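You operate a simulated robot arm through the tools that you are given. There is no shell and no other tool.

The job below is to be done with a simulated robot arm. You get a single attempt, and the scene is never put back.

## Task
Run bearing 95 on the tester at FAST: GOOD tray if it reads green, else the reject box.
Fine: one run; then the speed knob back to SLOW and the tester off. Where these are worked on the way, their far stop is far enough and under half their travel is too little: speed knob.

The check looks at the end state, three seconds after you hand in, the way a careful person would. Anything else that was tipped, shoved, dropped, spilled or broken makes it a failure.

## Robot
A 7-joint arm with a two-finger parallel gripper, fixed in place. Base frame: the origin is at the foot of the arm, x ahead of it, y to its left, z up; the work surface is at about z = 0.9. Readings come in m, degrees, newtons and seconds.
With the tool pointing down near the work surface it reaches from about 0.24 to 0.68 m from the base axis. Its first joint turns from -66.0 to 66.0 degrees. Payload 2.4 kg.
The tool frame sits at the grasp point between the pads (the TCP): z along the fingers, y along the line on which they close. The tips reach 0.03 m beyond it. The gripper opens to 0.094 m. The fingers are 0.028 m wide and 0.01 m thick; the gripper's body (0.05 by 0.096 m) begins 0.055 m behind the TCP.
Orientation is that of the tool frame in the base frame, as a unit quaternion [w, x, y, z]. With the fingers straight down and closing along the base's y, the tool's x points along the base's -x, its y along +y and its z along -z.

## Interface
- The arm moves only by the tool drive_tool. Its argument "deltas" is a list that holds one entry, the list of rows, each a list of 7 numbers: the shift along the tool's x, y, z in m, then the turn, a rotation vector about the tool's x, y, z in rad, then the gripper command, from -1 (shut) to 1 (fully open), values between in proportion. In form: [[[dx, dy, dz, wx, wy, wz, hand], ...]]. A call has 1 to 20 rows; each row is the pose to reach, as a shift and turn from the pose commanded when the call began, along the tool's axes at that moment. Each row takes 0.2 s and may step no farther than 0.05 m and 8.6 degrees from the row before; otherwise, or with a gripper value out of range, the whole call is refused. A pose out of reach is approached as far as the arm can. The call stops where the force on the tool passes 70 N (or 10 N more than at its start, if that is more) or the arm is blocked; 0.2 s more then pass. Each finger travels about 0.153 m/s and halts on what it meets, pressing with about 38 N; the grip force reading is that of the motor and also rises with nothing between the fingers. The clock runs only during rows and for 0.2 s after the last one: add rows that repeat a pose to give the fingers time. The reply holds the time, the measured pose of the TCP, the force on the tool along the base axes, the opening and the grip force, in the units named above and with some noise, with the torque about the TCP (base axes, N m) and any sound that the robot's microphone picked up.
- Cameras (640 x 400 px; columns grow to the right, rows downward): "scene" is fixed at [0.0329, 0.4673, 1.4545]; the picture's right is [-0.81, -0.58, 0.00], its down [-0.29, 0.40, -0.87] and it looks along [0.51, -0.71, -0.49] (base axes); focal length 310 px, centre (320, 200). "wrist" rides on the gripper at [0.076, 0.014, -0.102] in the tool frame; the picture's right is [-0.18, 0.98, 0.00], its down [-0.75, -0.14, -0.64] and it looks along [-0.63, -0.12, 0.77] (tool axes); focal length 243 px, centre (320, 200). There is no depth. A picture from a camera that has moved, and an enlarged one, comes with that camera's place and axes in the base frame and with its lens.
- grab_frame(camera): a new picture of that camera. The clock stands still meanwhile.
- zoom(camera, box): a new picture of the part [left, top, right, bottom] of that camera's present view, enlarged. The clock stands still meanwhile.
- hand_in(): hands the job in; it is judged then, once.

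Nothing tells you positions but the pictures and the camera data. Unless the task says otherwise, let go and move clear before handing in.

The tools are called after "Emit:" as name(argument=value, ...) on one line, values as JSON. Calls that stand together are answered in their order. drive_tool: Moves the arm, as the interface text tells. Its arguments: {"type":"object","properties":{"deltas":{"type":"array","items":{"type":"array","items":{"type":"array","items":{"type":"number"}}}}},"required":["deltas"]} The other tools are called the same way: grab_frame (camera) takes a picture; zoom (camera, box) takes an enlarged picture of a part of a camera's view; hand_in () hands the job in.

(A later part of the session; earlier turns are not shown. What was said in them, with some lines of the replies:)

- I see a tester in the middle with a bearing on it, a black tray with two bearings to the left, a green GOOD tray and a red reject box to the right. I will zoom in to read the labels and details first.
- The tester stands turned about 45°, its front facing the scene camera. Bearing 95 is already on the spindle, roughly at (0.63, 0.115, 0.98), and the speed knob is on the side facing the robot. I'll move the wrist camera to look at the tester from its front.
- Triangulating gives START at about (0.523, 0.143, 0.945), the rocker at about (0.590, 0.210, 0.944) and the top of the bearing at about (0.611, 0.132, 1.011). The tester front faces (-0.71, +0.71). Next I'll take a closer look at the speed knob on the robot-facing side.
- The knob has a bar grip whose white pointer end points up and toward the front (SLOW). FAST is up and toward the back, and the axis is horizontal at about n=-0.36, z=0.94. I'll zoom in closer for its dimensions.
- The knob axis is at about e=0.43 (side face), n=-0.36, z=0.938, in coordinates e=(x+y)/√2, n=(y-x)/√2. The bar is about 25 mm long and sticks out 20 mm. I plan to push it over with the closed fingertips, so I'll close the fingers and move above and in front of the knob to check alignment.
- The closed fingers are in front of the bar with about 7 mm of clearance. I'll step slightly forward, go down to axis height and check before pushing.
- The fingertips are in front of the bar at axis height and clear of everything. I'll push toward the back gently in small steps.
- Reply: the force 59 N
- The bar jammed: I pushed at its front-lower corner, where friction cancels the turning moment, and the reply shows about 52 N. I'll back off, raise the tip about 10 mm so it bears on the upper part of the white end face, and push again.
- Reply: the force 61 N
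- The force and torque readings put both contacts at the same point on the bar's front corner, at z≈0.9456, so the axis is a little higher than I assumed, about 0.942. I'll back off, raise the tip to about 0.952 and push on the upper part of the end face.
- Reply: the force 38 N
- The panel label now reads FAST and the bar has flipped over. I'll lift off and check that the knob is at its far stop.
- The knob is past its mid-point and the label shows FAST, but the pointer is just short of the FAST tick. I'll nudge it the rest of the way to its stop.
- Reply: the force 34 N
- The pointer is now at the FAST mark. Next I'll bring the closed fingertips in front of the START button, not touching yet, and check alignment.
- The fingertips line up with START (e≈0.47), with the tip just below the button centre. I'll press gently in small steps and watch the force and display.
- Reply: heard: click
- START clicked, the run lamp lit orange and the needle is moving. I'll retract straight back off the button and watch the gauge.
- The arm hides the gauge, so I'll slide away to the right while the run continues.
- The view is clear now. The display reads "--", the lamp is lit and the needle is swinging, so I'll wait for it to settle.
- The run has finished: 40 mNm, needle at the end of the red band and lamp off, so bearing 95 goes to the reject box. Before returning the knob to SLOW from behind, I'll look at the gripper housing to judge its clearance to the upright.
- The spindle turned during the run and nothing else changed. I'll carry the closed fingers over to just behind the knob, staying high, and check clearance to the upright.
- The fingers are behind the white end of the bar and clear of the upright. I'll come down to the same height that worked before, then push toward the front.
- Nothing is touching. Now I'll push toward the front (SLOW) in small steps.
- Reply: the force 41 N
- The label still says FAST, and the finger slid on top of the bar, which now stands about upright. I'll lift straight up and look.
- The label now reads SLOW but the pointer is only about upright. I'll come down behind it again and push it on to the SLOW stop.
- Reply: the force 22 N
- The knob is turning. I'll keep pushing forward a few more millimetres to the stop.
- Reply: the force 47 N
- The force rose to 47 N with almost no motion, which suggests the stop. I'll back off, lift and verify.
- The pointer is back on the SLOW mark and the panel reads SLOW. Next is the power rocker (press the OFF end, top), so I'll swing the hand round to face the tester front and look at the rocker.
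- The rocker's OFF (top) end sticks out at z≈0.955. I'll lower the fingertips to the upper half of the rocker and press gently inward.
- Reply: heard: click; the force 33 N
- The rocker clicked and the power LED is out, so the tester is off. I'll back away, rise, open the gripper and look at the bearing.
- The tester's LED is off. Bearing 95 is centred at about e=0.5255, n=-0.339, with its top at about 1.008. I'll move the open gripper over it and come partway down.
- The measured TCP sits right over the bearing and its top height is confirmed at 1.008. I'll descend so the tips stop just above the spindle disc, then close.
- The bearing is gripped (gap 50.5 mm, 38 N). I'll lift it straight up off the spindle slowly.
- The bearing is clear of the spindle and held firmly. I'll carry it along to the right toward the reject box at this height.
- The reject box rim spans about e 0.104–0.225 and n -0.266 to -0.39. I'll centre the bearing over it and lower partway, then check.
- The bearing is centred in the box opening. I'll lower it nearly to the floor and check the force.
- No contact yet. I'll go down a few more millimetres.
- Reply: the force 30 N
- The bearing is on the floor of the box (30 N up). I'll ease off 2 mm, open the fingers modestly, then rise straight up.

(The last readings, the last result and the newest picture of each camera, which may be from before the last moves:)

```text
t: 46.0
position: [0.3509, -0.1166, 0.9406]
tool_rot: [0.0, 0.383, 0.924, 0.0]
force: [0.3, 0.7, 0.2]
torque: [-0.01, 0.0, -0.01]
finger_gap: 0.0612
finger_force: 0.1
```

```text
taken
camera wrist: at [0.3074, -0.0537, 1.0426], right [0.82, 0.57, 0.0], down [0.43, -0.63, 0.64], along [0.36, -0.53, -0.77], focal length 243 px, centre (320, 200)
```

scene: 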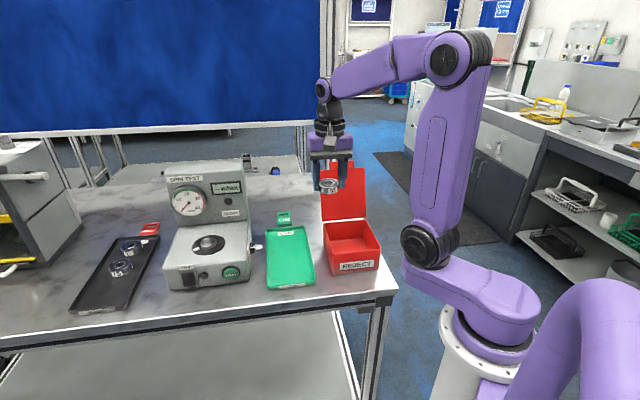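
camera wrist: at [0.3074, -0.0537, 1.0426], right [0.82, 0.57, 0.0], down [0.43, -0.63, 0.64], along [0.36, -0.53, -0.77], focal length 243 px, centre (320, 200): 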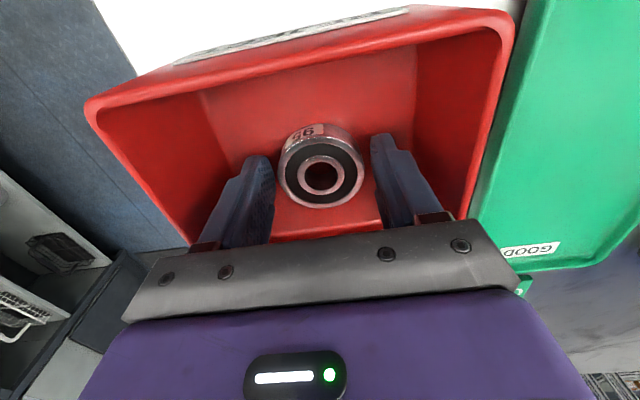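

The fingers have released the bearing, which lies flat in the box. I'll lift straight up out of the box and move clear.

Emit:
drive_tool(deltas=[[[0, 0, -0.03, 0, 0, 0, 0.3], [0, 0, -0.07, 0, 0, 0, 0.3], [0, 0, -0.115, 0, 0, 0, 0.3], [0, 0, -0.16, 0, 0, 0, 0.3], [0, 0, -0.2, 0, 0, 0, 0.3], [0.04, 0, -0.22, 0, 0, 0, 0.3], [0.08, 0, -0.24, 0, 0, 0, 0.3]]])

Emit:
grab_frame(camera="scene")

Emit:
zoom(camera="scene", box=[60, 150, 260, 320])

Emit:
zoom(camera="scene", box=[240, 150, 400, 300])

Emit:
grab_frame(camera="wrist")

```text
t: 47.6
position: [0.2954, -0.0606, 1.1801]
tool_rot: [0.0, 0.383, 0.924, 0.0]
force: [0.1, -0.9, -0.7]
torque: [0.01, 0.0, -0.02]
finger_gap: 0.0611
finger_force: 0.1
```

```text
taken
```

scene: 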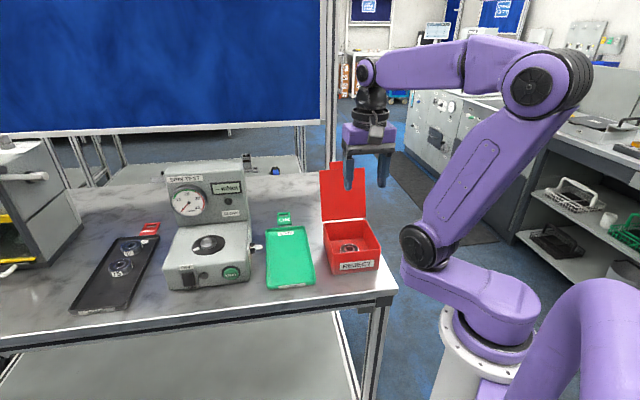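

```text
2.35 times, centred on (160, 235) of scene
camera zoom: at [0.0329, 0.4673, 1.4545], right [-0.81, -0.58, 0.0], down [-0.29, 0.4, -0.87], along [0.51, -0.71, -0.49], focal length 730 px, centre (696, 118)
```

zoom: 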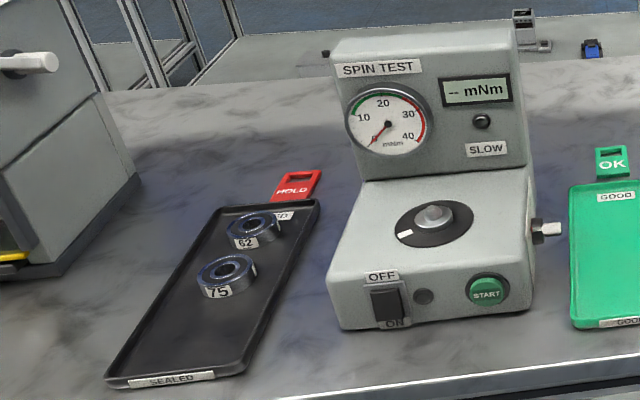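

```text
2.67 times, centred on (320, 225) of scene
camera zoom: at [0.0329, 0.4673, 1.4545], right [-0.81, -0.58, 0.0], down [-0.29, 0.4, -0.87], along [0.51, -0.71, -0.49], focal length 827 px, centre (320, 133)
```

zoom: 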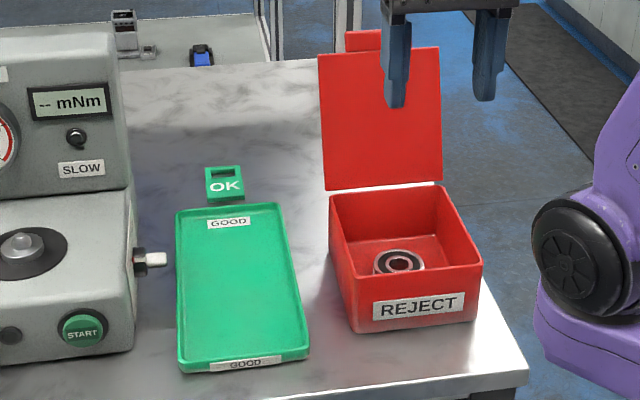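

```text
taken
camera wrist: at [0.2511, 0.0029, 1.2832], right [0.83, 0.56, 0.0], down [0.43, -0.63, 0.64], along [0.36, -0.53, -0.77], focal length 243 px, centre (320, 200)
```

wrist: 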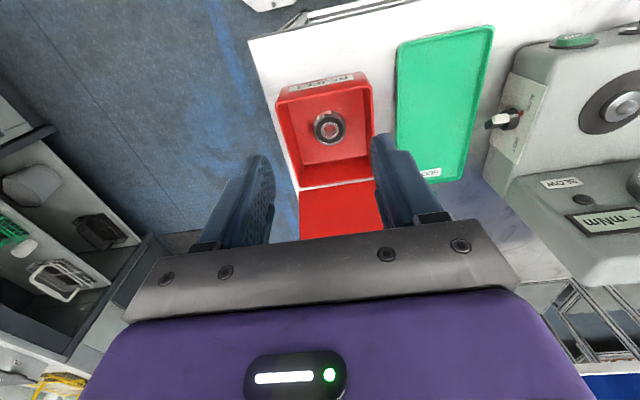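

Bearing 95 sits in the reject box. I'll do one last check of the rocker and knob before handing in.

Emit:
zoom(camera="scene", box=[160, 225, 270, 300])

Emit:
zoom(camera="wrist", box=[480, 60, 600, 180])

```text
5.33 times, centred on (215, 262) of scene
camera zoom: at [0.0329, 0.4673, 1.4545], right [-0.81, -0.58, 0.0], down [-0.29, 0.4, -0.87], along [0.51, -0.71, -0.49], focal length 1654 px, centre (880, -133)
```

zoom: 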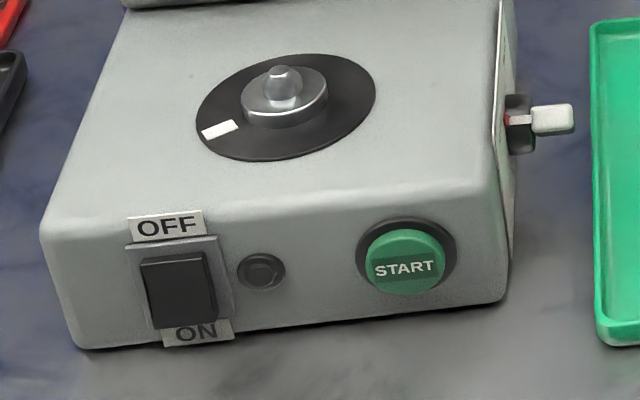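

```text
3.33 times, centred on (540, 120) of wrist
camera zoom: at [0.2511, 0.0029, 1.2832], right [0.83, 0.56, 0.0], down [0.43, -0.63, 0.64], along [0.36, -0.53, -0.77], focal length 809 px, centre (-413, 467)
```

zoom: 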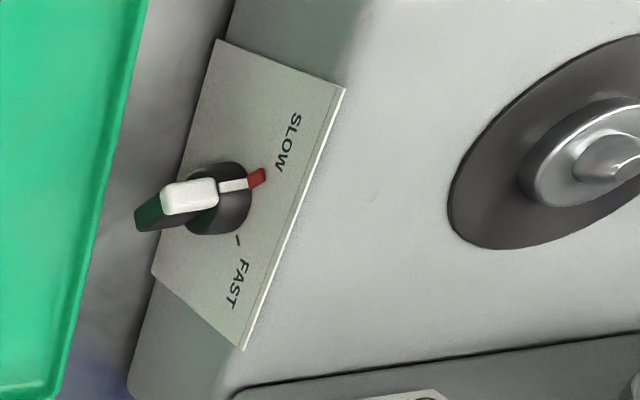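

Emit:
zoom(camera="scene", box=[240, 230, 270, 260])

```text
13.33 times, centred on (255, 245) of scene
camera zoom: at [0.0329, 0.4673, 1.4545], right [-0.81, -0.58, 0.0], down [-0.29, 0.4, -0.87], along [0.51, -0.71, -0.49], focal length 4136 px, centre (1187, -400)
```

zoom: 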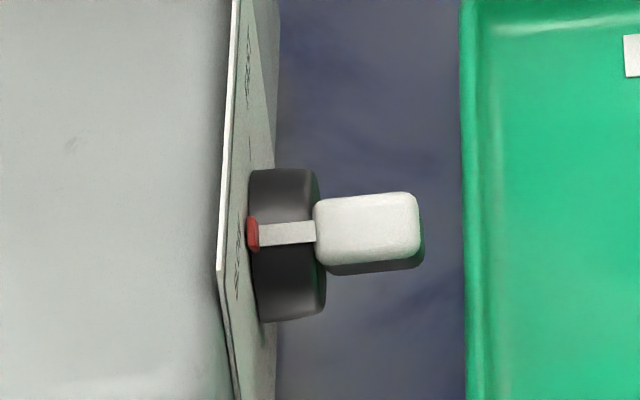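

The knob looks identical to its original SLOW position. The rocker is at OFF with the LED out, bearing 95 is in the reject box, and the arm is clear. I'm handing in.

Emit:
hand_in()

```text
The job is handed in.
```

I ran bearing 95 once at FAST. It read 40 mNm, at the end of the red band, so it went in the reject box.

- **Speed knob:** it is back on the SLOW mark. A close-up matches its starting position, and the panel label reads SLOW.
- **Tester:** the rocker is at OFF and the power light is out.
- **Everything else:** bearings 62 and 75, the GOOD tray, the reject box and the two tags look undisturbed in the last pictures. The gripper is open and clear of the bench.

I handed the job in after these checks. The reply confirmed receipt but gave no verdict.
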